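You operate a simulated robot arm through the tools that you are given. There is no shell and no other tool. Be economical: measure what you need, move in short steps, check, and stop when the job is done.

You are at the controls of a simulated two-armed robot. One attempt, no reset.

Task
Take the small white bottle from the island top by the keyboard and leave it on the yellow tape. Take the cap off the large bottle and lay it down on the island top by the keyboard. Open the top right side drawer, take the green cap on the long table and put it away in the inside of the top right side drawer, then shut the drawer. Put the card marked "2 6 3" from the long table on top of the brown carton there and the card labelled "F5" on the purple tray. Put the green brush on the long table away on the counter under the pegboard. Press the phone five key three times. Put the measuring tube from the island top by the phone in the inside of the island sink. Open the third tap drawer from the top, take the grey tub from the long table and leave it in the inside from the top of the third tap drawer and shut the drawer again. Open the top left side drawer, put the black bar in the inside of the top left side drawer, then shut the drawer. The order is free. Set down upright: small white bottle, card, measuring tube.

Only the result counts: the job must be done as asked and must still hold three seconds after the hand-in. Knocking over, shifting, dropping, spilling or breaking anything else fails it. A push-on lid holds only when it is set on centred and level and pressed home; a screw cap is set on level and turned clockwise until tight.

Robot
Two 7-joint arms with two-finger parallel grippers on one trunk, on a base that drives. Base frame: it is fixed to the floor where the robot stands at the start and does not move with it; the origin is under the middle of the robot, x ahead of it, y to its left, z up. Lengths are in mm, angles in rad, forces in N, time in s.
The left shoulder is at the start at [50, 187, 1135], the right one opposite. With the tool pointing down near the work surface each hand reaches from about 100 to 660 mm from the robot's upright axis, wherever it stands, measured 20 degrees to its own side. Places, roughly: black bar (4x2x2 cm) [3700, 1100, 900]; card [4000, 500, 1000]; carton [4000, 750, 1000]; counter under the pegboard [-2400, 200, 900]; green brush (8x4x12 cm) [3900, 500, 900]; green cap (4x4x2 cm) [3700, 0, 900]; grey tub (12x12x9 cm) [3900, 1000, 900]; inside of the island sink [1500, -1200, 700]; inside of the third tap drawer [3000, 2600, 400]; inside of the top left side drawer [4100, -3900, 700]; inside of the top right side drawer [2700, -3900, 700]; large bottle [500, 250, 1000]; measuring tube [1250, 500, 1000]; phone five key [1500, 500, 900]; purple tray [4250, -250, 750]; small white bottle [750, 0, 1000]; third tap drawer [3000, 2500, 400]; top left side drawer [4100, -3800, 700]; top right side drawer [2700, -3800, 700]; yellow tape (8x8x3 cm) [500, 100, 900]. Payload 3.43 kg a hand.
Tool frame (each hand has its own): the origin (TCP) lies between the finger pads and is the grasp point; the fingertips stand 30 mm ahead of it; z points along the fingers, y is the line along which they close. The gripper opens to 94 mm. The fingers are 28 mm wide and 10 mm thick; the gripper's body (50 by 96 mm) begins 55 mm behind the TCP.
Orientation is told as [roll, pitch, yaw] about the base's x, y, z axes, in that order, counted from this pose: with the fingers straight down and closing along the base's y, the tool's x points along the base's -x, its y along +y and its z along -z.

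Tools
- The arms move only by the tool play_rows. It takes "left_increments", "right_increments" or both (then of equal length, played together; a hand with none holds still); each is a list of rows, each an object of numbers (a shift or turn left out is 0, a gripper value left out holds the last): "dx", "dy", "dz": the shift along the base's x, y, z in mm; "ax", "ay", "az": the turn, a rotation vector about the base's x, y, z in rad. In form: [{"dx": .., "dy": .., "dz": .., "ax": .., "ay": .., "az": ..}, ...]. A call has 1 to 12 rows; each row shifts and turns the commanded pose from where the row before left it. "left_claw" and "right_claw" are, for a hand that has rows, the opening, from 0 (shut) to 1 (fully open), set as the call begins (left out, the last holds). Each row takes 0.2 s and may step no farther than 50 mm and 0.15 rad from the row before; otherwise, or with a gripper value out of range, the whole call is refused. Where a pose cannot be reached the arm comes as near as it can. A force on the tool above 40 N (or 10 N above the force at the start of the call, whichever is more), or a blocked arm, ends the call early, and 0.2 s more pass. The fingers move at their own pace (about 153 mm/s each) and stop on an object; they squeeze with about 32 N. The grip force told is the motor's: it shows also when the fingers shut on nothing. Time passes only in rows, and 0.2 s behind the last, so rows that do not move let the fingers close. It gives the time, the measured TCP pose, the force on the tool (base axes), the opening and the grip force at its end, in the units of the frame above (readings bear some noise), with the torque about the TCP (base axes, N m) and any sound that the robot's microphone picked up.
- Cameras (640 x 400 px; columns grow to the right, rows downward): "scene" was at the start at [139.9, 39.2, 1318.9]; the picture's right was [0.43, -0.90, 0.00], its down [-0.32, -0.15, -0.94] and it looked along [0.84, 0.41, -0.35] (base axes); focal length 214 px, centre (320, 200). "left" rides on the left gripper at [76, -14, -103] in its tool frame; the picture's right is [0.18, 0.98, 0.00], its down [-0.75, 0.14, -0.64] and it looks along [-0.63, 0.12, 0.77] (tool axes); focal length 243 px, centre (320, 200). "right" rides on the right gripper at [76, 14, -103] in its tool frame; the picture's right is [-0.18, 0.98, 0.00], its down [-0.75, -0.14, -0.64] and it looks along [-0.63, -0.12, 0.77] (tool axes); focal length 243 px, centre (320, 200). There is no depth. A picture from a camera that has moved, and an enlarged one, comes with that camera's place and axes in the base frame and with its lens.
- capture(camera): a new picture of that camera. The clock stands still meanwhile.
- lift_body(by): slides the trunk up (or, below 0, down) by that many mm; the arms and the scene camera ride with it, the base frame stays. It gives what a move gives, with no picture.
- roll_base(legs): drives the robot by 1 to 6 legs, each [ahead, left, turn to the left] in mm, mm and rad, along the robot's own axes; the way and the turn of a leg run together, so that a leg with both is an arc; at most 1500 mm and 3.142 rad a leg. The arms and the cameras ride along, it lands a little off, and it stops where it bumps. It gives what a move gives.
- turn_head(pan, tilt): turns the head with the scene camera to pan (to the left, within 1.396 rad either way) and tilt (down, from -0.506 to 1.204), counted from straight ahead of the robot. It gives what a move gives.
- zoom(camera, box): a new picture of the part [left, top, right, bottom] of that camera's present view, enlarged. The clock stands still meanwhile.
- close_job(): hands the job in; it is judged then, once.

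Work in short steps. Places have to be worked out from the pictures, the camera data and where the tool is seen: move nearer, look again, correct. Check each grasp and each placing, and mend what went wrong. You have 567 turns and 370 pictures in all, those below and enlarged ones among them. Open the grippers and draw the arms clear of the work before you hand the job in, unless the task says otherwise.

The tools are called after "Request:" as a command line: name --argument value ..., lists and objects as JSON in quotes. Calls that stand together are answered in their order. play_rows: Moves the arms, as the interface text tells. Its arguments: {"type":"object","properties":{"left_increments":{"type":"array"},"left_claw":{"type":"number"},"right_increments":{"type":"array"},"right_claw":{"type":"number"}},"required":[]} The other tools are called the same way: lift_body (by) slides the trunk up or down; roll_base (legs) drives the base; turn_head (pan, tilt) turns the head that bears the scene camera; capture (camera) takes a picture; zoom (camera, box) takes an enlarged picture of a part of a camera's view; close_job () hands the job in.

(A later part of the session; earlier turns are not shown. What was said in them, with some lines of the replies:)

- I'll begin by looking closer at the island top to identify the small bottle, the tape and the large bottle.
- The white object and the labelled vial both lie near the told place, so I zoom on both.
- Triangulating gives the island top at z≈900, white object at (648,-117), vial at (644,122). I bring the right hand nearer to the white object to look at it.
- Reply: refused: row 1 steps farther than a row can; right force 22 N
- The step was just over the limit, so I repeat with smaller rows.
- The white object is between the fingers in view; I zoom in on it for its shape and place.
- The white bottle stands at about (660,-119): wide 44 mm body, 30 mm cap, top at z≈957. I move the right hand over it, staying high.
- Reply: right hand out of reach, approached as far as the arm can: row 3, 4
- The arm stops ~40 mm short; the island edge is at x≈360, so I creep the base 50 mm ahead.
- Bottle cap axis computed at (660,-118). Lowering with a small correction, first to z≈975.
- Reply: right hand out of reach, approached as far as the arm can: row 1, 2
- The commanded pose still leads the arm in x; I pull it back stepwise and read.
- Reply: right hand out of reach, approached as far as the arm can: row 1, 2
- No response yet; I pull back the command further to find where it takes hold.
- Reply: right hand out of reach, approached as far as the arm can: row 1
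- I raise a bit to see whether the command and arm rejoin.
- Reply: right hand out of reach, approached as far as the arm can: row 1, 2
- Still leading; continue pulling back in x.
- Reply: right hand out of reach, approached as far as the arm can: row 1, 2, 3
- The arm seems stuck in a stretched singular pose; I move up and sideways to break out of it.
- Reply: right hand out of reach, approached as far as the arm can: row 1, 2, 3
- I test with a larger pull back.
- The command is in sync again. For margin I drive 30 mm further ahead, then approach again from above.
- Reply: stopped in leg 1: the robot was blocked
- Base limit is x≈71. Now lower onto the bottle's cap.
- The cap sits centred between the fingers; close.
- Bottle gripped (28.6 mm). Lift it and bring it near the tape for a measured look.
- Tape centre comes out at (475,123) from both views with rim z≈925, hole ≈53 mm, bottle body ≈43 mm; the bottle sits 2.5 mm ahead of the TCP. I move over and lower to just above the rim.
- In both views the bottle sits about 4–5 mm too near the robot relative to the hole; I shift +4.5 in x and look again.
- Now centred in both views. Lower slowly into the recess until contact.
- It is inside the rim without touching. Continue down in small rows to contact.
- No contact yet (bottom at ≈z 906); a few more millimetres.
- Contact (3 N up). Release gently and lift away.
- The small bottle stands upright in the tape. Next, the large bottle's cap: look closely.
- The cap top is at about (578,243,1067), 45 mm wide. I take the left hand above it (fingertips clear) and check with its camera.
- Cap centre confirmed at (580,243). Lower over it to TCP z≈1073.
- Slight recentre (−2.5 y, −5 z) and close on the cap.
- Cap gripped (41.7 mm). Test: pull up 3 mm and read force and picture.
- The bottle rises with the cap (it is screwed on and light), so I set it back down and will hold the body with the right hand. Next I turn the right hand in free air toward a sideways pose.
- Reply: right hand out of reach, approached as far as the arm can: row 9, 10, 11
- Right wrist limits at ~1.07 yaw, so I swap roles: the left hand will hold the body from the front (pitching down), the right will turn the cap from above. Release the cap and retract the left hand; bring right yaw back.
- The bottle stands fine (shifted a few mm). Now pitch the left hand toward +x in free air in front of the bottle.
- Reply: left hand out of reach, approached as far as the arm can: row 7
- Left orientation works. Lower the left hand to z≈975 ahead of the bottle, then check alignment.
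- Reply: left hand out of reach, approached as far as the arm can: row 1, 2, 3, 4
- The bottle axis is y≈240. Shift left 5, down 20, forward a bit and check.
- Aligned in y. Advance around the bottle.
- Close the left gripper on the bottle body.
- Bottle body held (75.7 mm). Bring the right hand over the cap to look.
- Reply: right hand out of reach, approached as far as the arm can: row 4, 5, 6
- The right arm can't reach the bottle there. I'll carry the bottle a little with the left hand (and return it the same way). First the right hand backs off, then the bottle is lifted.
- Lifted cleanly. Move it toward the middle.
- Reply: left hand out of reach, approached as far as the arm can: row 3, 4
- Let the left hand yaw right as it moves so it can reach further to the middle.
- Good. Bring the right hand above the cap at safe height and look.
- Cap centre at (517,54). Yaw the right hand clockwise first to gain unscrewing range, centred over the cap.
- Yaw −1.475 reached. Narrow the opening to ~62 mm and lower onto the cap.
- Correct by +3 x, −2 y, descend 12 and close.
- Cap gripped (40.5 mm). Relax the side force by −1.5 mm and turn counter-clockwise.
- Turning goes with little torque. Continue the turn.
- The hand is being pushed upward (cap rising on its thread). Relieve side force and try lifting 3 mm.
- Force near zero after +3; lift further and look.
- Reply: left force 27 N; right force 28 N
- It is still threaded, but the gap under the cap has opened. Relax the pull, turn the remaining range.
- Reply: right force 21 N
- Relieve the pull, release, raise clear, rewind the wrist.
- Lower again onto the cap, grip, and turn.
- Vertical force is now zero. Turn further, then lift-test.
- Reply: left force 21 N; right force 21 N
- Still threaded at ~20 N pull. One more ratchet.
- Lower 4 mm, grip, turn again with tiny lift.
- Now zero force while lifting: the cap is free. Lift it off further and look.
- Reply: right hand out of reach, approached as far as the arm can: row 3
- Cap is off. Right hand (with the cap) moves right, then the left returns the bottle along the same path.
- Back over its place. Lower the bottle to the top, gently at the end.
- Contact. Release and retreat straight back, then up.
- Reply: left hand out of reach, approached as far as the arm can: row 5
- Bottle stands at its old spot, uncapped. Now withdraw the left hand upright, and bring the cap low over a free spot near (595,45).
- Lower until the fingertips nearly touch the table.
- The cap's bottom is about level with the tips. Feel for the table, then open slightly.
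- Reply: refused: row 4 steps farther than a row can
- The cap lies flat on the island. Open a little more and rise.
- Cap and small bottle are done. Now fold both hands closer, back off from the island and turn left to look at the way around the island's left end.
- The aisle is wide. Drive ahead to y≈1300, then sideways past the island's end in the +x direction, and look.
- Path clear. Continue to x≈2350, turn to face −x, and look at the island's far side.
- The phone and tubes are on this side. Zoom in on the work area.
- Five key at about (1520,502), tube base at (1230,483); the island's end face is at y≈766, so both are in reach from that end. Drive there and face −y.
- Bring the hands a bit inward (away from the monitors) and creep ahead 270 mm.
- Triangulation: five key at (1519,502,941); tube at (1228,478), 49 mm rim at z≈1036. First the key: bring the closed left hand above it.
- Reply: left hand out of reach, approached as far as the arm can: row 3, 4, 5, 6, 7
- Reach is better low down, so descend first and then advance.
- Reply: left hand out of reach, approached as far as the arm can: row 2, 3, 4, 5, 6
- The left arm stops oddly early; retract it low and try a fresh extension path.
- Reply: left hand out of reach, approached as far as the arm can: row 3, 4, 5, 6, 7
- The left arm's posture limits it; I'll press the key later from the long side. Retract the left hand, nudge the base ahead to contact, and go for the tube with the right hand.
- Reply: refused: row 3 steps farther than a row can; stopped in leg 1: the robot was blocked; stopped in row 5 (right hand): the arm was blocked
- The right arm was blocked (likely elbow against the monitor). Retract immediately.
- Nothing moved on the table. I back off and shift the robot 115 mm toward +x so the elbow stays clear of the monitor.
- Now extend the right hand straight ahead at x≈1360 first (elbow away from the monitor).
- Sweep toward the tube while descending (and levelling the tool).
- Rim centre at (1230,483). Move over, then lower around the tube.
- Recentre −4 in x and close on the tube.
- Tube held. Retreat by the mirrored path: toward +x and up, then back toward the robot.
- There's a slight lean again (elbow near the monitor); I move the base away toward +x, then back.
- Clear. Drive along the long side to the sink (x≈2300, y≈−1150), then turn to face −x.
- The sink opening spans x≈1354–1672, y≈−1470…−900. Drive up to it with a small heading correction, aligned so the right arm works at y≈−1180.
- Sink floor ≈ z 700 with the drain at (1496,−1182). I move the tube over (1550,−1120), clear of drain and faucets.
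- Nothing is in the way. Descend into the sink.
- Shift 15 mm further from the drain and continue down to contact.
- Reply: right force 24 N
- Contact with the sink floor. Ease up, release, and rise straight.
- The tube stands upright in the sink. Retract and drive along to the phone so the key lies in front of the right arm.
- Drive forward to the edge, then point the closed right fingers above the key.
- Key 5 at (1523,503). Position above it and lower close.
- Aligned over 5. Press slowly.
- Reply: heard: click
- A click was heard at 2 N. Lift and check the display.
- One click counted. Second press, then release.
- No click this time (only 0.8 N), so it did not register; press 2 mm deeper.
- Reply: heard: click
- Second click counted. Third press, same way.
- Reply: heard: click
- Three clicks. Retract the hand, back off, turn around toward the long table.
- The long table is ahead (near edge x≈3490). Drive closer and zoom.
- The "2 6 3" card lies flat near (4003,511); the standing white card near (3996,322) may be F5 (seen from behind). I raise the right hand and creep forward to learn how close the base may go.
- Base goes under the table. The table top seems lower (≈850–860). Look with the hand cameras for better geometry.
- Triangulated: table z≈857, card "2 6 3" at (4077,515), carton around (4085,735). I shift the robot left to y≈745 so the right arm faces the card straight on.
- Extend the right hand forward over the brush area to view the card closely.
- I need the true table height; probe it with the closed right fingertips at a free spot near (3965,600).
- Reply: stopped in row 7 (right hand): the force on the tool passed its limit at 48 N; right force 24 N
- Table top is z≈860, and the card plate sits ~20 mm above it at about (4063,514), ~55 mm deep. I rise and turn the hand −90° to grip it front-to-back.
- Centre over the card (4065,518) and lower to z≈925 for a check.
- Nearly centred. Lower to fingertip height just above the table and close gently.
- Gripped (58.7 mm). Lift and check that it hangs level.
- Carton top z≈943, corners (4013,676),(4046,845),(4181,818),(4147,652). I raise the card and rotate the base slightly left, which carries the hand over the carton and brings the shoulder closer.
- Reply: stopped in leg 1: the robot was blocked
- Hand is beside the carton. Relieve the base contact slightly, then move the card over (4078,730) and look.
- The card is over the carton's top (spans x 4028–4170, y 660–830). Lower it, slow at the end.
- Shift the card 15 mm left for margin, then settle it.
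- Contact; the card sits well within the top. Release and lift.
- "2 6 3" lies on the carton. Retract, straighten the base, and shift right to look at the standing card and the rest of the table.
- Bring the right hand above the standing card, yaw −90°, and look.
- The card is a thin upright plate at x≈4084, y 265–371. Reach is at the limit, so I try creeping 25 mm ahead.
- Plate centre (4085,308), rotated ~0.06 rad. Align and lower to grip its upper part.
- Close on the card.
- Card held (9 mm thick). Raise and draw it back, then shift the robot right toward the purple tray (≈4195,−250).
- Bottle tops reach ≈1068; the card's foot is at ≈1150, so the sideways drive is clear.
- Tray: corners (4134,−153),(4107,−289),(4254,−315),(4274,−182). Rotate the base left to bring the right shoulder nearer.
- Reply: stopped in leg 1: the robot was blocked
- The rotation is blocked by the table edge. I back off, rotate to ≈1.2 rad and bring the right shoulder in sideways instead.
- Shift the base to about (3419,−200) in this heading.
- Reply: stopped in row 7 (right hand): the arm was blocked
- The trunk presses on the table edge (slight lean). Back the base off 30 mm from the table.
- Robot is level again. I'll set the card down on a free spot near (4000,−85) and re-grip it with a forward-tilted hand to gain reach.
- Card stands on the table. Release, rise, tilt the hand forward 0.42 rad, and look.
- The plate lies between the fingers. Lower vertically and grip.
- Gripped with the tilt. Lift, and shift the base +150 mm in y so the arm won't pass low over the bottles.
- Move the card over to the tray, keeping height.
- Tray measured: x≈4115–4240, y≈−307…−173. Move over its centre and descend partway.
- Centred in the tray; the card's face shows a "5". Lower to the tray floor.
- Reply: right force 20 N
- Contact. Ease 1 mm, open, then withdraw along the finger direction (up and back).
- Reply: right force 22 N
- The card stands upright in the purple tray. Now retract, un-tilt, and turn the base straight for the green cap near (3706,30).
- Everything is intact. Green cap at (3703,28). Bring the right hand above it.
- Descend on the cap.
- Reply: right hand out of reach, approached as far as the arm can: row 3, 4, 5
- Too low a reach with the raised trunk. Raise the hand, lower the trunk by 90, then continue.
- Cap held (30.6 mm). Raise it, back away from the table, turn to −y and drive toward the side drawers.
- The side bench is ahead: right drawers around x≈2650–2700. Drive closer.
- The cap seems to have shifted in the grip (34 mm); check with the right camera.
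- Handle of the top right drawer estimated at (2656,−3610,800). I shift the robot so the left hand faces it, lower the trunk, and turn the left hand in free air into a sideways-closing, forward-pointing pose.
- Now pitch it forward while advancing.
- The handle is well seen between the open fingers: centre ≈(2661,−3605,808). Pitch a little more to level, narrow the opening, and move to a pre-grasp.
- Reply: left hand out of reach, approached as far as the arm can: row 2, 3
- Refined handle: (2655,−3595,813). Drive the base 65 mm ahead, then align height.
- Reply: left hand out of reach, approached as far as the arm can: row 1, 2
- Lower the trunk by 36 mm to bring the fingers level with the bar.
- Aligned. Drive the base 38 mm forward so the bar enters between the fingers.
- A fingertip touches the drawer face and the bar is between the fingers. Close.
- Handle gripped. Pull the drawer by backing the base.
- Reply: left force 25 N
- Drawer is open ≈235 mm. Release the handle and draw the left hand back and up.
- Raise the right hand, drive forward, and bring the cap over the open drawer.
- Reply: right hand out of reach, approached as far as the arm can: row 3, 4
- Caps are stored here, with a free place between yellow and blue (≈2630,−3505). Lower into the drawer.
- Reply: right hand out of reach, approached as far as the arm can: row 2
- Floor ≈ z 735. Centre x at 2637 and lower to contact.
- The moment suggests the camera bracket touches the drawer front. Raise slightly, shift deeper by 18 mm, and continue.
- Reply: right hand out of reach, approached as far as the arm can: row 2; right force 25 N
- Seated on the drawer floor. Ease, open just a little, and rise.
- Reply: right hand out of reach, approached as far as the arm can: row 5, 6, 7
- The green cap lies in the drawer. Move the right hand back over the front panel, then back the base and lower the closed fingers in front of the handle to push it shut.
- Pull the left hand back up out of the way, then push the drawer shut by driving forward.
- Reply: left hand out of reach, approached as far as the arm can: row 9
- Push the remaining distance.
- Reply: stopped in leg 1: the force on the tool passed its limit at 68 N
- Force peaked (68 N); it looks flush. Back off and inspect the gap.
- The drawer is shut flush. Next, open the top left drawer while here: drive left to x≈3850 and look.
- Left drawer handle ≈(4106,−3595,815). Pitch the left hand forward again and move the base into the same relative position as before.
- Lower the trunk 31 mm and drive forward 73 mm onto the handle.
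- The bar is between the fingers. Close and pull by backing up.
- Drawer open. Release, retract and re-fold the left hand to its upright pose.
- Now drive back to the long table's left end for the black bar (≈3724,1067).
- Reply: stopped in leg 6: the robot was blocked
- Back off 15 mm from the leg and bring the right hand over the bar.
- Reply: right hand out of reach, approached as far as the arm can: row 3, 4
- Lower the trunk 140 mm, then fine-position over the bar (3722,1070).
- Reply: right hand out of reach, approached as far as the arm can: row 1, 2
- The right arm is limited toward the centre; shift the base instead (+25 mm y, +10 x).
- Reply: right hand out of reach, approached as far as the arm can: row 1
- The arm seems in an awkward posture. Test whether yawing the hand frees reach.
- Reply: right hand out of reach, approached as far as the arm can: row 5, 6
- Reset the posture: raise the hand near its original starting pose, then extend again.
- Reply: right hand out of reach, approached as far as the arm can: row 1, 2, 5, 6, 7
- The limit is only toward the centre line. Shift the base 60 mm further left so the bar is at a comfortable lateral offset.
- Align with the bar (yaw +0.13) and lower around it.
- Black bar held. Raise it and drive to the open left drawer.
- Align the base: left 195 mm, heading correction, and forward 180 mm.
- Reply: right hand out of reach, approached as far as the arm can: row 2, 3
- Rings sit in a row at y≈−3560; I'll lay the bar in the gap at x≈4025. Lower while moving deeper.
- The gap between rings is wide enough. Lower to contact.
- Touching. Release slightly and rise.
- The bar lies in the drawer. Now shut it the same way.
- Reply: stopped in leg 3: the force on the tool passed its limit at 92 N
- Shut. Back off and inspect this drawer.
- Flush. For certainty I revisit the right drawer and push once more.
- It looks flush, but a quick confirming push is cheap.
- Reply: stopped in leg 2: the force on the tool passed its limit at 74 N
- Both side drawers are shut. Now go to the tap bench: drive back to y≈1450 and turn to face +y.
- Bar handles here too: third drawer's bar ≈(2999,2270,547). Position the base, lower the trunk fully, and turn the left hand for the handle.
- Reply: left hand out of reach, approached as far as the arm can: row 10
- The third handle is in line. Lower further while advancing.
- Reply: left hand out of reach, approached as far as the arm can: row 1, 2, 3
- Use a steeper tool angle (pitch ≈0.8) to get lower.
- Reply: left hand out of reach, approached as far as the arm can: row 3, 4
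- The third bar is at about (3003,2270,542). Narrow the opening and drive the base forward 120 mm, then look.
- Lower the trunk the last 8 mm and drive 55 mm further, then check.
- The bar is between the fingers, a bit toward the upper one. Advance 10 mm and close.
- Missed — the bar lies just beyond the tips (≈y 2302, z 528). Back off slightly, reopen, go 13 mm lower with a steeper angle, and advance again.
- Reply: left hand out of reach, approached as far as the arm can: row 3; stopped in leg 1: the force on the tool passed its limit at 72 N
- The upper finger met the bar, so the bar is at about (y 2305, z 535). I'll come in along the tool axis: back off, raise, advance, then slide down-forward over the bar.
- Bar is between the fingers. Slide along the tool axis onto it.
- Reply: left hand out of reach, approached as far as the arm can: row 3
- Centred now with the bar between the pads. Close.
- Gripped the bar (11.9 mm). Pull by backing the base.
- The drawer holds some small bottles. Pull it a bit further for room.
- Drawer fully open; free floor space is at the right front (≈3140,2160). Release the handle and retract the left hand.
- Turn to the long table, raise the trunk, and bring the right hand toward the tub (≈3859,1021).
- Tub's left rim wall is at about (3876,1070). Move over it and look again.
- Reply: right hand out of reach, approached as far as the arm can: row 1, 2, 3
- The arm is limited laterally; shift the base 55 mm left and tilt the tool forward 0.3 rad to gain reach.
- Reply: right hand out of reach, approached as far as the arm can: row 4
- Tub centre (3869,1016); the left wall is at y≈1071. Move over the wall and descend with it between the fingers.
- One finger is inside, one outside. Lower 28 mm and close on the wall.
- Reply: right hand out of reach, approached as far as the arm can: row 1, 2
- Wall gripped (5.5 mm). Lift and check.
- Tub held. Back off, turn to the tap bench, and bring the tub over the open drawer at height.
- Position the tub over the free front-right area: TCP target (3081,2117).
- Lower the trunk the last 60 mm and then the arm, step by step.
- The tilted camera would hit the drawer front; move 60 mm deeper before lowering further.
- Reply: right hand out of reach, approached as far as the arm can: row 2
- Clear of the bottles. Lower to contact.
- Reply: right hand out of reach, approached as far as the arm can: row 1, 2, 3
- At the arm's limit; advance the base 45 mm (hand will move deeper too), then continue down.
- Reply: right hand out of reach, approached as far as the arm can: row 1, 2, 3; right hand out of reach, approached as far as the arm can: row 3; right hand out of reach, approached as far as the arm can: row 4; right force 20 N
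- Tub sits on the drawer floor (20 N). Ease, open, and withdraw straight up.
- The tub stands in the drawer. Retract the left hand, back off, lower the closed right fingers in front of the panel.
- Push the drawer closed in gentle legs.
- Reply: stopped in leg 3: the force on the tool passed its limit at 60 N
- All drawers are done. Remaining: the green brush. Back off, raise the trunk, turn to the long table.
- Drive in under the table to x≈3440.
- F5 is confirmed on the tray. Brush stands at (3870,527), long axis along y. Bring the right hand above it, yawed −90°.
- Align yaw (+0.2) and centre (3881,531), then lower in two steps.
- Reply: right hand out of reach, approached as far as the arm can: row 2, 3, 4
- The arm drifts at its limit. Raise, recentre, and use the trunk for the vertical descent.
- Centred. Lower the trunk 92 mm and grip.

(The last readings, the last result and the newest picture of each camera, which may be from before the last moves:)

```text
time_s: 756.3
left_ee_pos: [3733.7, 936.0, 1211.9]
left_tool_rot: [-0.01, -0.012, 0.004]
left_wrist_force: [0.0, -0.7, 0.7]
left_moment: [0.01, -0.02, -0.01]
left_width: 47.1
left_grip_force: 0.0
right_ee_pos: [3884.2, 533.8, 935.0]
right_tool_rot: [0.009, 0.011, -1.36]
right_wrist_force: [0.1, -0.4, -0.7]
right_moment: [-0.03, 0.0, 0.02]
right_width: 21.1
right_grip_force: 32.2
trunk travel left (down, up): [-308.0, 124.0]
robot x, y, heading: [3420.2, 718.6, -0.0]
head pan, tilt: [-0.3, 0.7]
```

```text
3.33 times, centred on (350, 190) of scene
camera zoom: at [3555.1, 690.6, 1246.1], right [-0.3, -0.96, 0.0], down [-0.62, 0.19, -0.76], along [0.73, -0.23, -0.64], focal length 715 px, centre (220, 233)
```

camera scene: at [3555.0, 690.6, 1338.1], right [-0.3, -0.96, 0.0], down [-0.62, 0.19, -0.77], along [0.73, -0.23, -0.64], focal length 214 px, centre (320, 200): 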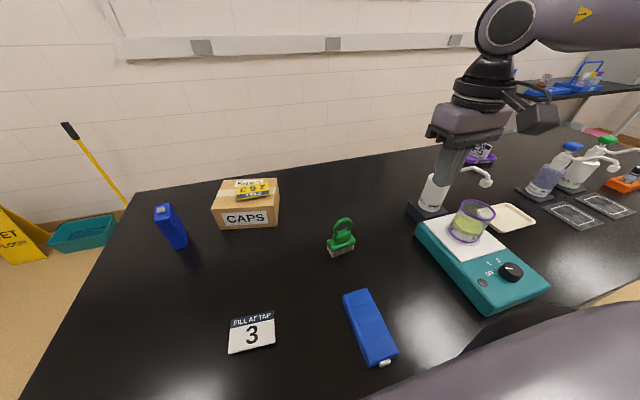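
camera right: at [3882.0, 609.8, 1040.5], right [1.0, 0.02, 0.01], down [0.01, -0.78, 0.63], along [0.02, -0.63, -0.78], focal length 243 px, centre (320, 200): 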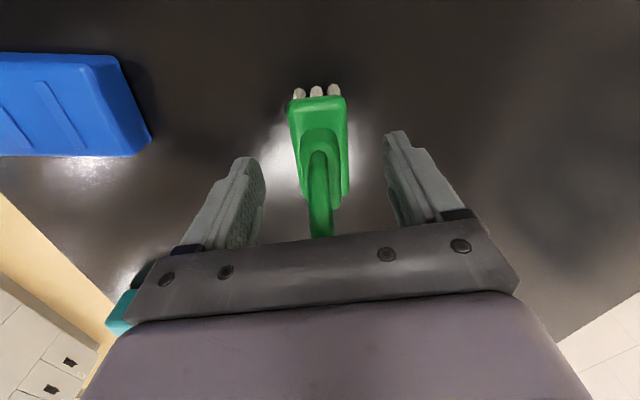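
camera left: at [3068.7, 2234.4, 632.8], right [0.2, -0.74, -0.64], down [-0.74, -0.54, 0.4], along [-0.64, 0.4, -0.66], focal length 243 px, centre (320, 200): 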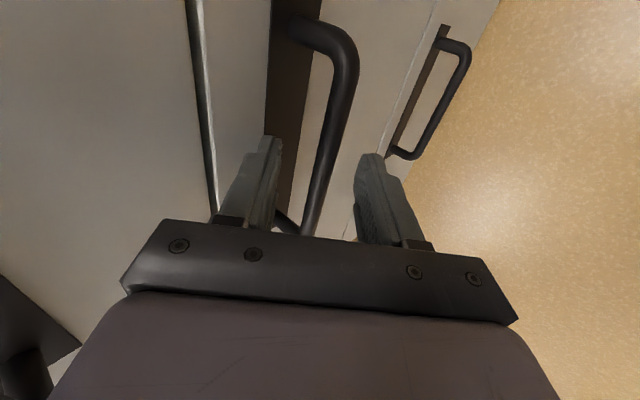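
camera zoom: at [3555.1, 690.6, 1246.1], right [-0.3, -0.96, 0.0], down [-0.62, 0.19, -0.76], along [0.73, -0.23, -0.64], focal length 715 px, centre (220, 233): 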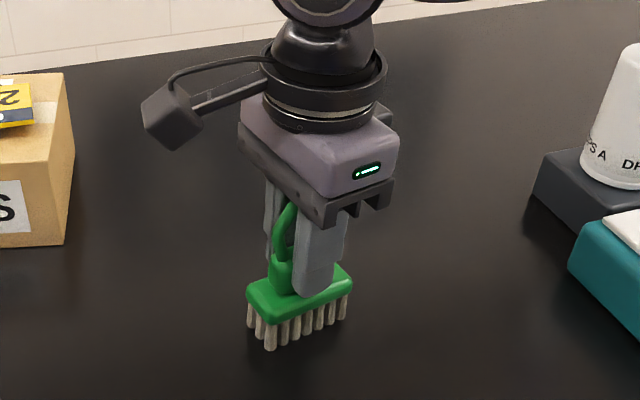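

Brush held (21 mm at its neck). Lift, back out, and head for the far side of the room along y≈1400.

Request:
lift_body --by 92

Request:
play_rows --right_increments '[{"dz": 40}, {"dx": -40, "dz": 30}, {"dx": -40, "dz": 30}, {}]'

Request:
roll_base --legs '[[-600, 0, 0], [0, 720, 0], [0, 0, 1.571], [0, 0, 1.571], [1450, 0, 0], [1450, 0, 0]]'

Request:
turn_head --pan 0.2 --tilt 0.2

Request:
capture --camera "scene"

```text
time_s: 757.6
left_ee_pos: [3734.0, 935.4, 1304.4]
left_tool_rot: [-0.009, -0.011, 0.004]
left_wrist_force: [0.2, -1.4, 0.2]
left_moment: [-0.03, 0.02, -0.01]
left_width: 46.8
left_grip_force: 0.0
right_ee_pos: [3885.5, 534.4, 1026.8]
right_tool_rot: [0.01, 0.014, -1.361]
right_wrist_force: [0.4, -0.2, -0.9]
right_moment: [0.03, -0.01, -0.03]
right_width: 20.9
right_grip_force: 32.0
trunk travel left (down, up): [-400.0, 32.0]
robot x, y, heading: [3420.6, 716.2, 0.002]
head pan, tilt: [-0.3, 0.7]
```

```text
time_s: 758.6
left_ee_pos: [3734.2, 937.8, 1303.3]
left_tool_rot: [-0.009, -0.014, 0.003]
left_wrist_force: [0.7, 0.0, -1.0]
left_moment: [0.03, -0.01, -0.04]
left_width: 47.0
left_grip_force: 0.0
right_ee_pos: [3804.9, 534.2, 1127.3]
right_tool_rot: [0.01, 0.011, -1.361]
right_wrist_force: [-0.2, -0.9, -1.3]
right_moment: [-0.02, 0.03, -0.03]
right_width: 20.9
right_grip_force: 32.4
trunk travel left (down, up): [-400.0, 32.0]
robot x, y, heading: [3416.0, 715.2, -0.001]
head pan, tilt: [-0.3, 0.7]
```

```text
time_s: 789.5
left_ee_pos: [-390.9, 1495.6, 1303.4]
left_tool_rot: [-0.01, -0.013, 3.063]
left_wrist_force: [0.4, -0.5, -0.4]
left_moment: [0.01, -0.01, -0.01]
left_width: 47.2
left_grip_force: 0.1
right_ee_pos: [-429.3, 1900.9, 1127.5]
right_tool_rot: [0.008, 0.012, 1.697]
right_wrist_force: [-0.2, 0.1, -1.8]
right_moment: [0.03, 0.0, 0.01]
right_width: 20.9
right_grip_force: 32.0
trunk travel left (down, up): [-400.0, 32.0]
robot x, y, heading: [-56.3, 1687.1, 3.057]
head pan, tilt: [-0.3, 0.7]
```

```text
time_s: 790.4
left_ee_pos: [-392.3, 1494.0, 1305.2]
left_tool_rot: [-0.01, -0.012, 3.061]
left_wrist_force: [0.3, -0.4, -0.1]
left_moment: [-0.01, -0.01, -0.03]
left_width: 47.1
left_grip_force: 0.0
right_ee_pos: [-429.2, 1900.7, 1127.9]
right_tool_rot: [0.01, 0.01, 1.696]
right_wrist_force: [-0.2, -0.4, 0.2]
right_moment: [-0.01, -0.03, -0.01]
right_width: 20.9
right_grip_force: 32.1
trunk travel left (down, up): [-400.0, 32.0]
robot x, y, heading: [-56.3, 1688.9, 3.063]
head pan, tilt: [0.201, 0.201]
```

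```text
101 pictures are left
camera scene: at [-212.3, 1680.1, 1383.4], right [-0.12, 0.99, 0.0], down [0.2, 0.02, -0.98], along [-0.97, -0.11, -0.2], focal length 214 px, centre (320, 200)
```

scene: 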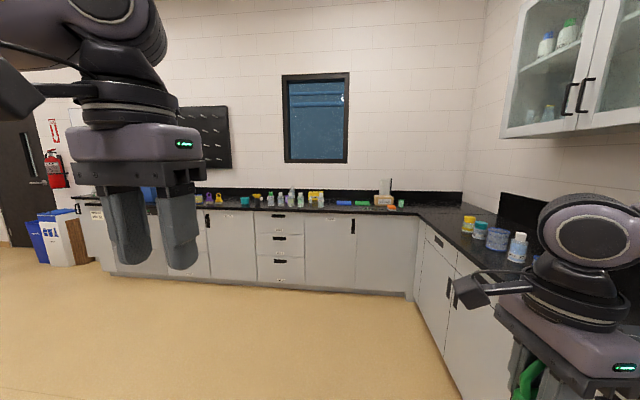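

The pegboard counter is ahead-left. Turn straight, shift to y≈200 and approach.

Request:
roll_base --legs '[[0, 0, 0.08], [0, 1480, 0], [1350, 0, 0]]'

Request:
turn_head --pan 0.0 --tilt 0.4

Request:
capture --camera "scene"

```text
time_s: 810.2
left_ee_pos: [-1789.3, 38.3, 1304.8]
left_tool_rot: [-0.008, -0.012, -3.13]
left_wrist_force: [0.0, -0.1, -0.6]
left_moment: [-0.02, 0.01, 0.0]
left_width: 47.0
left_grip_force: 0.0
right_ee_pos: [-1863.5, 440.7, 1127.3]
right_tool_rot: [0.009, 0.011, 1.787]
right_wrist_force: [-0.9, 0.1, -0.8]
right_moment: [-0.01, 0.0, 0.0]
right_width: 21.2
right_grip_force: 31.9
trunk travel left (down, up): [-400.0, 32.0]
robot x, y, heading: [-1475.1, 257.2, -3.133]
head pan, tilt: [0.201, 0.201]
```

```text
time_s: 811.0
left_ee_pos: [-1788.9, 39.4, 1305.4]
left_tool_rot: [-0.011, -0.012, -3.129]
left_wrist_force: [-0.5, -0.3, -0.3]
left_moment: [0.03, 0.0, 0.0]
left_width: 46.9
left_grip_force: 0.1
right_ee_pos: [-1861.8, 442.2, 1128.6]
right_tool_rot: [0.008, 0.013, 1.787]
right_wrist_force: [0.7, 0.6, -0.5]
right_moment: [0.02, -0.03, 0.02]
right_width: 21.2
right_grip_force: 31.9
trunk travel left (down, up): [-400.0, 32.0]
robot x, y, heading: [-1477.3, 264.3, -3.133]
head pan, tilt: [0.0, 0.4]
```

```text
100 pictures are left
camera scene: at [-1628.7, 258.9, 1365.0], right [-0.01, 1.0, 0.0], down [0.39, 0.0, -0.92], along [-0.92, -0.01, -0.39], focal length 214 px, centre (320, 200)
```

scene: 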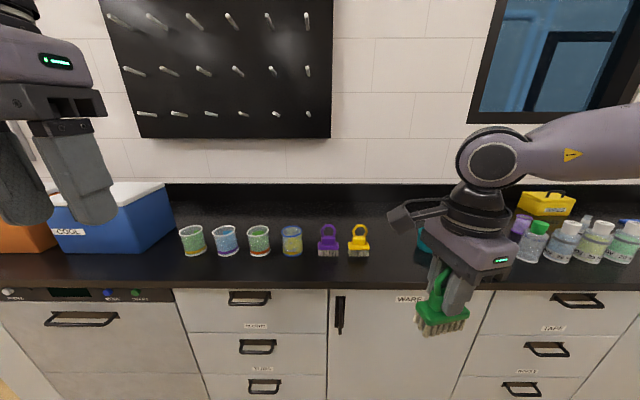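

Similar brushes (purple, yellow) stand on this counter. Zoom to find free space near (−2330,220).

Request:
zoom --camera "scene" --box '[160, 170, 400, 300]'

```text
2.67 times, centred on (280, 235) of scene
camera zoom: at [-1628.7, 258.9, 1365.0], right [-0.01, 1.0, 0.0], down [0.39, 0.0, -0.92], along [-0.92, -0.01, -0.39], focal length 572 px, centre (427, 107)
```

zoom: 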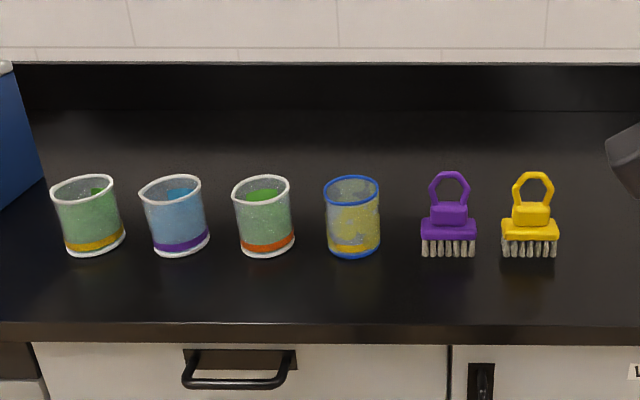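

The area behind the row is empty. Drive up so the right hand can place the brush at (−2340,230), passing above the row.

Request:
play_rows --right_increments '[{"dz": 40}, {"dz": 20}, {}]'

Request:
roll_base --legs '[[0, 235, -0.008], [335, 0, 0]]'

Request:
turn_head --pan -0.25 --tilt 0.6

Request:
capture --camera "scene"

Request:
capture --camera "right"

```text
time_s: 811.8
left_ee_pos: [-1790.3, 39.7, 1303.8]
left_tool_rot: [-0.008, -0.012, -3.13]
left_wrist_force: [-0.5, 0.1, 0.1]
left_moment: [0.02, 0.0, -0.04]
left_width: 47.1
left_grip_force: 0.1
right_ee_pos: [-1862.5, 440.8, 1186.2]
right_tool_rot: [0.007, 0.013, 1.788]
right_wrist_force: [0.1, 0.5, -1.7]
right_moment: [-0.01, 0.0, 0.0]
right_width: 20.9
right_grip_force: 32.2
trunk travel left (down, up): [-400.0, 32.0]
robot x, y, heading: [-1475.1, 261.5, -3.135]
head pan, tilt: [0.0, 0.4]
```

```text
time_s: 816.1
left_ee_pos: [-2089.1, -183.6, 1305.2]
left_tool_rot: [-0.007, -0.012, 3.136]
left_wrist_force: [1.0, -0.2, -0.2]
left_moment: [-0.04, 0.02, -0.02]
left_width: 47.0
left_grip_force: 0.0
right_ee_pos: [-2155.8, 219.4, 1185.8]
right_tool_rot: [0.011, 0.013, 1.77]
right_wrist_force: [0.0, 0.6, -0.9]
right_moment: [0.02, 0.04, 0.02]
right_width: 21.3
right_grip_force: 31.5
trunk travel left (down, up): [-400.0, 32.0]
robot x, y, heading: [-1775.4, 35.8, 3.126]
head pan, tilt: [0.0, 0.4]
stopped in leg 2: the robot was blocked; the commanded pose is now the measured one
```

```text
time_s: 816.8
left_ee_pos: [-2090.1, -185.7, 1303.8]
left_tool_rot: [-0.009, -0.009, 3.136]
left_wrist_force: [0.7, 0.1, 0.5]
left_moment: [-0.05, 0.01, 0.0]
left_width: 46.9
left_grip_force: 0.1
right_ee_pos: [-2156.7, 218.5, 1186.2]
right_tool_rot: [0.009, 0.013, 1.769]
right_wrist_force: [0.6, -0.1, 0.2]
right_moment: [-0.01, -0.02, 0.01]
right_width: 20.9
right_grip_force: 31.7
trunk travel left (down, up): [-400.0, 32.0]
robot x, y, heading: [-1774.2, 29.7, 3.131]
head pan, tilt: [-0.25, 0.6]
```

```text
98 pictures are left
camera scene: at [-1919.1, 53.9, 1346.8], right [0.26, 0.97, 0.0], down [0.55, -0.14, -0.83], along [-0.8, 0.21, -0.56], focal length 214 px, centre (320, 200)
```

scene: 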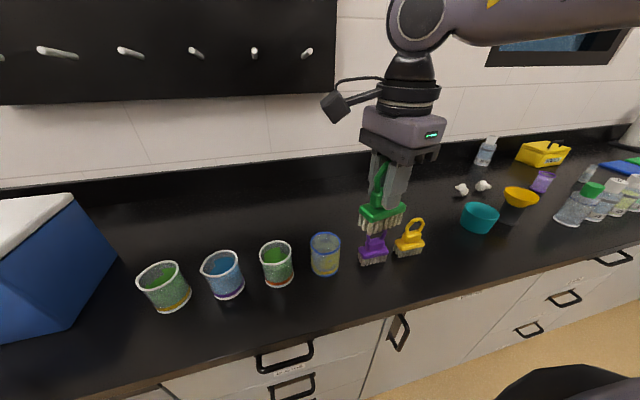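

```text
97 pictures are left
camera right: at [-2154.2, 142.8, 1290.4], right [-1.0, -0.01, 0.01], down [-0.01, 0.78, 0.63], along [-0.01, 0.63, -0.78], focal length 243 px, centre (320, 200)
```

right: 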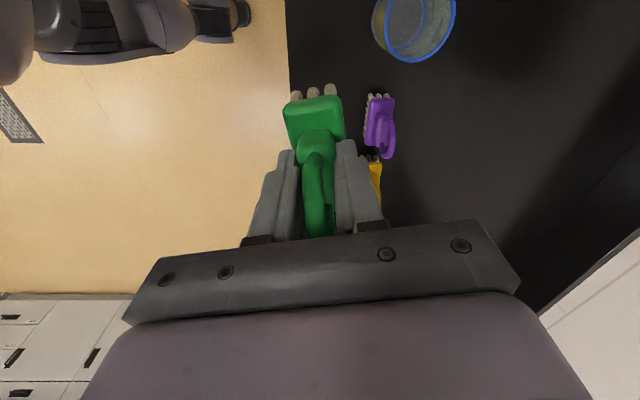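

Move the brush over the gap in the row to the free area behind.

Request:
play_rows --right_increments '[{"dx": -10, "dy": 3, "dz": -30}, {"dx": -45, "dz": -20}, {"dx": -45}, {"dx": -45}, {"dx": -40}, {}]'

Request:
capture --camera "scene"

```text
time_s: 818.2
left_ee_pos: [-2091.0, -183.4, 1303.9]
left_tool_rot: [-0.009, -0.011, 3.137]
left_wrist_force: [0.4, 0.1, -0.4]
left_moment: [-0.01, 0.0, -0.03]
left_width: 46.8
left_grip_force: 0.1
right_ee_pos: [-2293.7, 263.5, 1126.6]
right_tool_rot: [0.012, 0.013, 1.769]
right_wrist_force: [0.9, 0.2, -0.1]
right_moment: [-0.01, -0.01, -0.01]
right_width: 21.0
right_grip_force: 32.0
right hand out of reach, approached as far as the arm can: row 4, 5
trunk travel left (down, up): [-400.0, 32.0]
robot x, y, heading: [-1770.2, 33.3, 3.128]
head pan, tilt: [-0.25, 0.6]
```

```text
96 pictures are left
camera scene: at [-1918.9, 53.8, 1346.8], right [0.26, 0.97, 0.0], down [0.55, -0.14, -0.83], along [-0.8, 0.21, -0.56], focal length 214 px, centre (320, 200)
```

scene: 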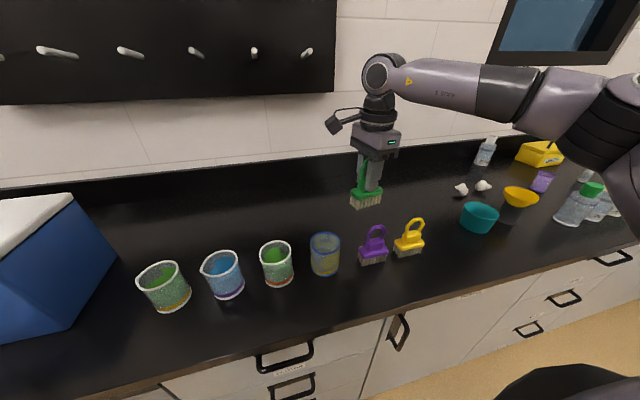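

Shift the base 45 mm left, then push further back while descending.

Request:
roll_base --legs '[[0, 45, 0.01]]'

Request:
play_rows --right_increments '[{"dx": -20, "dz": -10}, {"dx": -20, "dz": -20}, {"dx": -15, "dz": -20}, {}]'

Request:
zoom --camera "scene" --box '[240, 120, 480, 280]'

```text
time_s: 819.0
left_ee_pos: [-2090.5, -187.8, 1304.4]
left_tool_rot: [-0.008, -0.011, 3.136]
left_wrist_force: [-0.2, -0.4, 0.5]
left_moment: [0.03, -0.02, 0.02]
left_width: 47.0
left_grip_force: 0.0
right_ee_pos: [-2293.6, 262.0, 1127.5]
right_tool_rot: [0.007, 0.012, 1.766]
right_wrist_force: [0.9, -0.2, -0.9]
right_moment: [0.02, 0.0, 0.0]
right_width: 21.0
right_grip_force: 32.3
trunk travel left (down, up): [-400.0, 32.0]
robot x, y, heading: [-1770.6, 28.1, 3.13]
head pan, tilt: [-0.25, 0.6]
stopped in leg 1: the robot was blocked; the commanded pose is now the measured one
```

```text
time_s: 820.0
left_ee_pos: [-2091.2, -185.5, 1304.2]
left_tool_rot: [-0.008, -0.009, 3.135]
left_wrist_force: [0.0, 0.1, 0.7]
left_moment: [0.01, -0.02, 0.01]
left_width: 47.1
left_grip_force: 0.1
right_ee_pos: [-2310.7, 286.4, 1075.7]
right_tool_rot: [0.012, 0.013, 1.768]
right_wrist_force: [-0.1, -0.6, -1.0]
right_moment: [0.03, -0.04, -0.02]
right_width: 21.1
right_grip_force: 31.5
right hand out of reach, approached as far as the arm can: row 1, 2, 3
trunk travel left (down, up): [-400.0, 32.0]
robot x, y, heading: [-1775.2, 33.7, 3.123]
head pan, tilt: [-0.25, 0.6]
```

```text
2.50 times, centred on (360, 200) of scene
camera zoom: at [-1918.9, 52.3, 1346.7], right [0.26, 0.97, 0.0], down [0.55, -0.15, -0.83], along [-0.8, 0.21, -0.56], focal length 536 px, centre (220, 200)
```

zoom: 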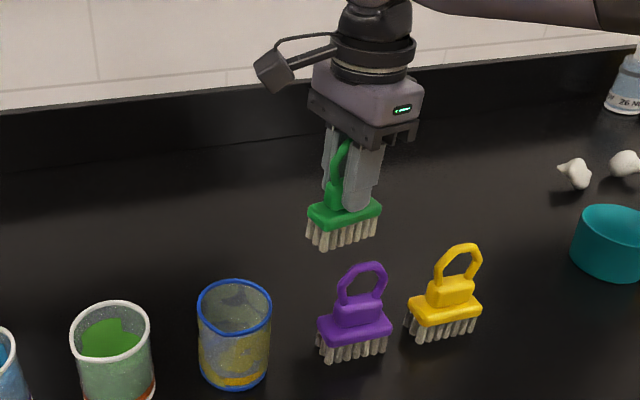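

The brush is behind the purple one with clearance. Descend vertically with the trunk.

Request:
lift_body --by -80

Request:
zoom --camera "scene" --box '[240, 90, 480, 250]'

```text
time_s: 821.1
left_ee_pos: [-2090.7, -185.2, 1223.6]
left_tool_rot: [-0.009, -0.009, 3.136]
left_wrist_force: [-0.4, -0.3, 0.5]
left_moment: [0.0, 0.0, 0.03]
left_width: 47.1
left_grip_force: 0.0
right_ee_pos: [-2310.6, 286.4, 993.1]
right_tool_rot: [0.013, 0.014, 1.768]
right_wrist_force: [0.0, 0.3, -0.2]
right_moment: [0.03, -0.03, -0.01]
right_width: 21.1
right_grip_force: 32.0
trunk travel left (down, up): [-320.0, 112.0]
robot x, y, heading: [-1772.0, 29.9, 3.132]
head pan, tilt: [-0.25, 0.6]
```

```text
2.50 times, centred on (360, 170) of scene
camera zoom: at [-1918.8, 52.4, 1266.8], right [0.26, 0.97, 0.0], down [0.55, -0.15, -0.83], along [-0.8, 0.21, -0.56], focal length 536 px, centre (220, 275)
```

zoom: 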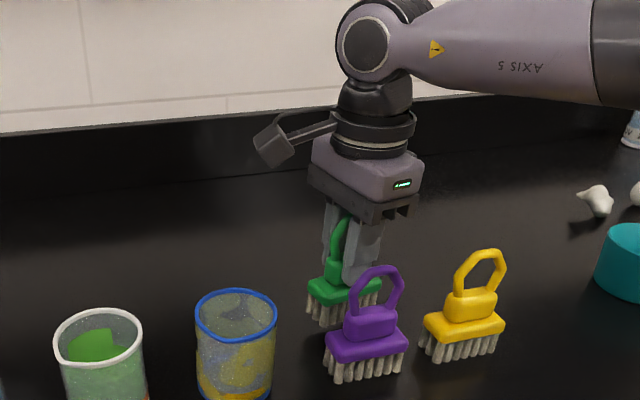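

Request:
lift_body --by -13

Request:
lift_body --by -3

```text
time_s: 821.7
left_ee_pos: [-2091.8, -185.7, 1211.5]
left_tool_rot: [-0.008, -0.01, 3.138]
left_wrist_force: [0.3, -0.8, -0.6]
left_moment: [0.01, 0.02, 0.01]
left_width: 46.9
left_grip_force: 0.0
right_ee_pos: [-2311.2, 286.7, 980.7]
right_tool_rot: [0.013, 0.014, 1.768]
right_wrist_force: [0.5, -0.3, 0.3]
right_moment: [-0.04, -0.01, 0.02]
right_width: 20.8
right_grip_force: 31.8
trunk travel left (down, up): [-307.0, 125.0]
robot x, y, heading: [-1774.4, 31.1, 3.131]
head pan, tilt: [-0.25, 0.6]
```

```text
time_s: 822.2
left_ee_pos: [-2090.2, -185.7, 1207.6]
left_tool_rot: [-0.008, -0.011, 3.135]
left_wrist_force: [1.9, 0.2, -0.4]
left_moment: [0.03, 0.01, -0.04]
left_width: 46.9
left_grip_force: 0.1
right_ee_pos: [-2312.2, 287.1, 978.6]
right_tool_rot: [0.01, 0.014, 1.769]
right_wrist_force: [0.5, 0.5, -1.1]
right_moment: [-0.03, -0.03, 0.01]
right_width: 21.3
right_grip_force: 32.0
trunk travel left (down, up): [-304.0, 128.0]
robot x, y, heading: [-1773.5, 28.8, 3.13]
head pan, tilt: [-0.25, 0.6]
```

Request:
lift_body --by -3

Request:
lift_body --by -2

```text
time_s: 822.8
left_ee_pos: [-2091.0, -185.9, 1205.2]
left_tool_rot: [-0.009, -0.01, 3.136]
left_wrist_force: [-0.3, -0.4, -0.4]
left_moment: [0.02, 0.0, -0.01]
left_width: 47.1
left_grip_force: 0.0
right_ee_pos: [-2310.4, 286.4, 975.0]
right_tool_rot: [0.012, 0.014, 1.767]
right_wrist_force: [-0.1, 0.7, -0.3]
right_moment: [0.01, -0.01, 0.0]
right_width: 20.8
right_grip_force: 31.9
trunk travel left (down, up): [-301.0, 131.0]
robot x, y, heading: [-1772.0, 30.5, 3.128]
head pan, tilt: [-0.25, 0.6]
```

```text
time_s: 823.3
left_ee_pos: [-2090.4, -186.8, 1203.8]
left_tool_rot: [-0.01, -0.011, 3.138]
left_wrist_force: [0.2, -0.1, 0.5]
left_moment: [-0.01, 0.0, 0.01]
left_width: 47.2
left_grip_force: 0.0
right_ee_pos: [-2311.9, 286.5, 976.0]
right_tool_rot: [0.013, 0.015, 1.768]
right_wrist_force: [-0.9, 1.5, 9.9]
right_moment: [0.44, -0.06, 0.01]
right_width: 21.0
right_grip_force: 32.5
trunk travel left (down, up): [-299.0, 133.0]
robot x, y, heading: [-1772.4, 30.3, 3.134]
head pan, tilt: [-0.25, 0.6]
```

Contact (10 N). Open moderately and rise with the trunk.

Request:
play_rows --right_increments '[{}, {}, {}]' --right_claw 0.4

Request:
lift_body --by 130

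Request:
zoom --camera "scene" --box '[240, 120, 480, 280]'

```text
time_s: 824.1
left_ee_pos: [-2090.8, -186.9, 1204.2]
left_tool_rot: [-0.009, -0.011, 3.136]
left_wrist_force: [-0.1, 0.2, 0.4]
left_moment: [-0.05, 0.0, -0.02]
left_width: 47.0
left_grip_force: 0.1
right_ee_pos: [-2311.9, 286.3, 973.1]
right_tool_rot: [0.009, 0.014, 1.768]
right_wrist_force: [-0.1, 0.3, -0.1]
right_moment: [0.03, 0.02, 0.0]
right_width: 37.6
right_grip_force: 0.0
trunk travel left (down, up): [-299.0, 133.0]
robot x, y, heading: [-1769.6, 27.8, 3.135]
head pan, tilt: [-0.25, 0.6]
```

```text
time_s: 825.7
left_ee_pos: [-2092.1, -186.7, 1332.5]
left_tool_rot: [-0.01, -0.011, 3.137]
left_wrist_force: [0.2, 0.8, -0.3]
left_moment: [0.02, -0.01, -0.01]
left_width: 47.1
left_grip_force: 0.1
right_ee_pos: [-2310.9, 286.2, 1104.0]
right_tool_rot: [0.01, 0.015, 1.769]
right_wrist_force: [0.5, -0.1, 0.0]
right_moment: [-0.01, -0.02, 0.0]
right_width: 37.3
right_grip_force: 0.1
trunk travel left (down, up): [-429.0, 3.0]
robot x, y, heading: [-1769.9, 30.0, 3.127]
head pan, tilt: [-0.25, 0.6]
```

```text
2.50 times, centred on (360, 200) of scene
camera zoom: at [-1919.0, 52.3, 1375.7], right [0.26, 0.97, 0.0], down [0.55, -0.15, -0.82], along [-0.8, 0.21, -0.57], focal length 536 px, centre (220, 200)
```

zoom: 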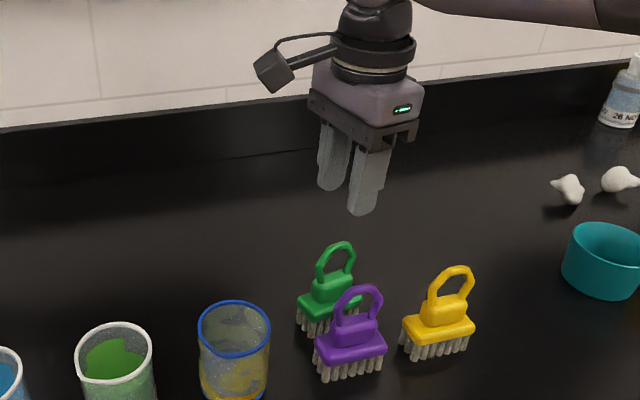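

All placed. Draw the right hand clear over the row and back the robot away from the counter.

Request:
play_rows --right_increments '[{"dx": 30, "dz": 40}, {"dx": 45}, {"dx": 45}, {"dx": 45}, {"dx": 30}, {}]' --right_claw 1

Request:
roll_base --legs '[[-400, 0, 0], [0, 0, 1.571], [0, 0, 1.5]]'

Request:
turn_head --pan 0.0 --tilt 0.2

Request:
zoom --camera "scene" --box '[200, 140, 440, 290]'

```text
time_s: 827.1
left_ee_pos: [-2092.3, -186.7, 1332.9]
left_tool_rot: [-0.009, -0.012, 3.137]
left_wrist_force: [0.4, 0.1, 0.9]
left_moment: [0.0, -0.02, -0.02]
left_width: 47.0
left_grip_force: 0.0
right_ee_pos: [-2117.3, 287.2, 1146.8]
right_tool_rot: [0.011, 0.015, 1.768]
right_wrist_force: [0.0, 0.2, 0.7]
right_moment: [0.0, 0.0, 0.0]
right_width: 94.2
right_grip_force: 0.0
trunk travel left (down, up): [-429.0, 3.0]
robot x, y, heading: [-1770.7, 31.2, 3.128]
head pan, tilt: [-0.25, 0.6]
```

```text
time_s: 837.0
left_ee_pos: [-1036.2, 210.0, 1333.1]
left_tool_rot: [-0.009, -0.011, -0.106]
left_wrist_force: [1.1, 0.9, 0.0]
left_moment: [0.02, 0.02, 0.02]
left_width: 46.9
left_grip_force: 0.1
right_ee_pos: [-1056.8, -264.4, 1148.1]
right_tool_rot: [0.011, 0.015, -1.473]
right_wrist_force: [0.4, 0.4, 0.2]
right_moment: [0.01, 0.0, 0.04]
right_width: 93.8
right_grip_force: 0.0
trunk travel left (down, up): [-429.0, 3.0]
robot x, y, heading: [-1375.8, 24.6, -0.109]
head pan, tilt: [-0.25, 0.6]
```

```text
time_s: 837.9
left_ee_pos: [-1036.6, 209.2, 1332.1]
left_tool_rot: [-0.01, -0.009, -0.106]
left_wrist_force: [0.5, 0.1, -0.4]
left_moment: [0.01, -0.02, 0.03]
left_width: 46.9
left_grip_force: 0.1
right_ee_pos: [-1058.2, -263.3, 1146.9]
right_tool_rot: [0.011, 0.014, -1.473]
right_wrist_force: [-0.5, -0.6, 0.0]
right_moment: [-0.02, 0.0, 0.0]
right_width: 94.1
right_grip_force: 0.0
trunk travel left (down, up): [-429.0, 3.0]
robot x, y, heading: [-1372.4, 26.2, -0.109]
head pan, tilt: [0.0, 0.201]
```

```text
2.67 times, centred on (320, 215) of scene
camera zoom: at [-1226.4, 8.6, 1412.4], right [-0.11, -0.99, 0.0], down [-0.2, 0.02, -0.98], along [0.97, -0.11, -0.2], focal length 572 px, centre (320, 160)
```

zoom: 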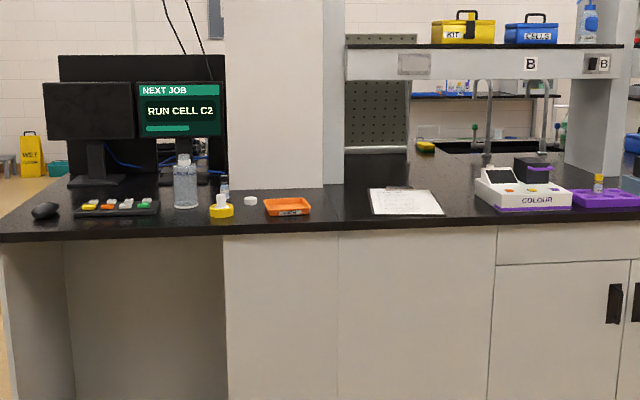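

The island side still holds: the small bottle stands in the yellow tape, the large bottle is uncapped and its cap lies on the island top. Both grippers are open and clear of the work, so I hand in.

Request:
close_job

```text
The job is handed in.
```

I did every item on the list and handed the job in; the result hasn't come back yet.

- **Small white bottle:** it stands upright in the yellow tape.
- **Large bottle:** I carried it a short way to unscrew the cap, then set it back close to its old spot. The cap lies on the island top by the keyboard.
- **Green cap:** it is in the top right side drawer, which is shut.
- **Cards:** "2 6 3" is on the brown carton. "F5" stands upright on the purple tray.
- **Green brush:** it stands on the counter under the pegboard, near the right end and just behind the purple brush.
- **Phone:** I pressed the five key until I heard three clicks. A fourth, lighter press made no click, so I didn't count it. The display read "IDLE" when I looked after the first press.
- **Measuring tube:** it stands upright in the island sink.
- **Grey tub:** it is in the third tap drawer, which is shut.
- **Black bar:** it is in the top left side drawer, which is shut.

While I was reaching for the measuring tube, the right arm was blocked, probably by the island monitor. The base also bumped the long table a few times. Nothing visible moved in the pictures I took afterwards.
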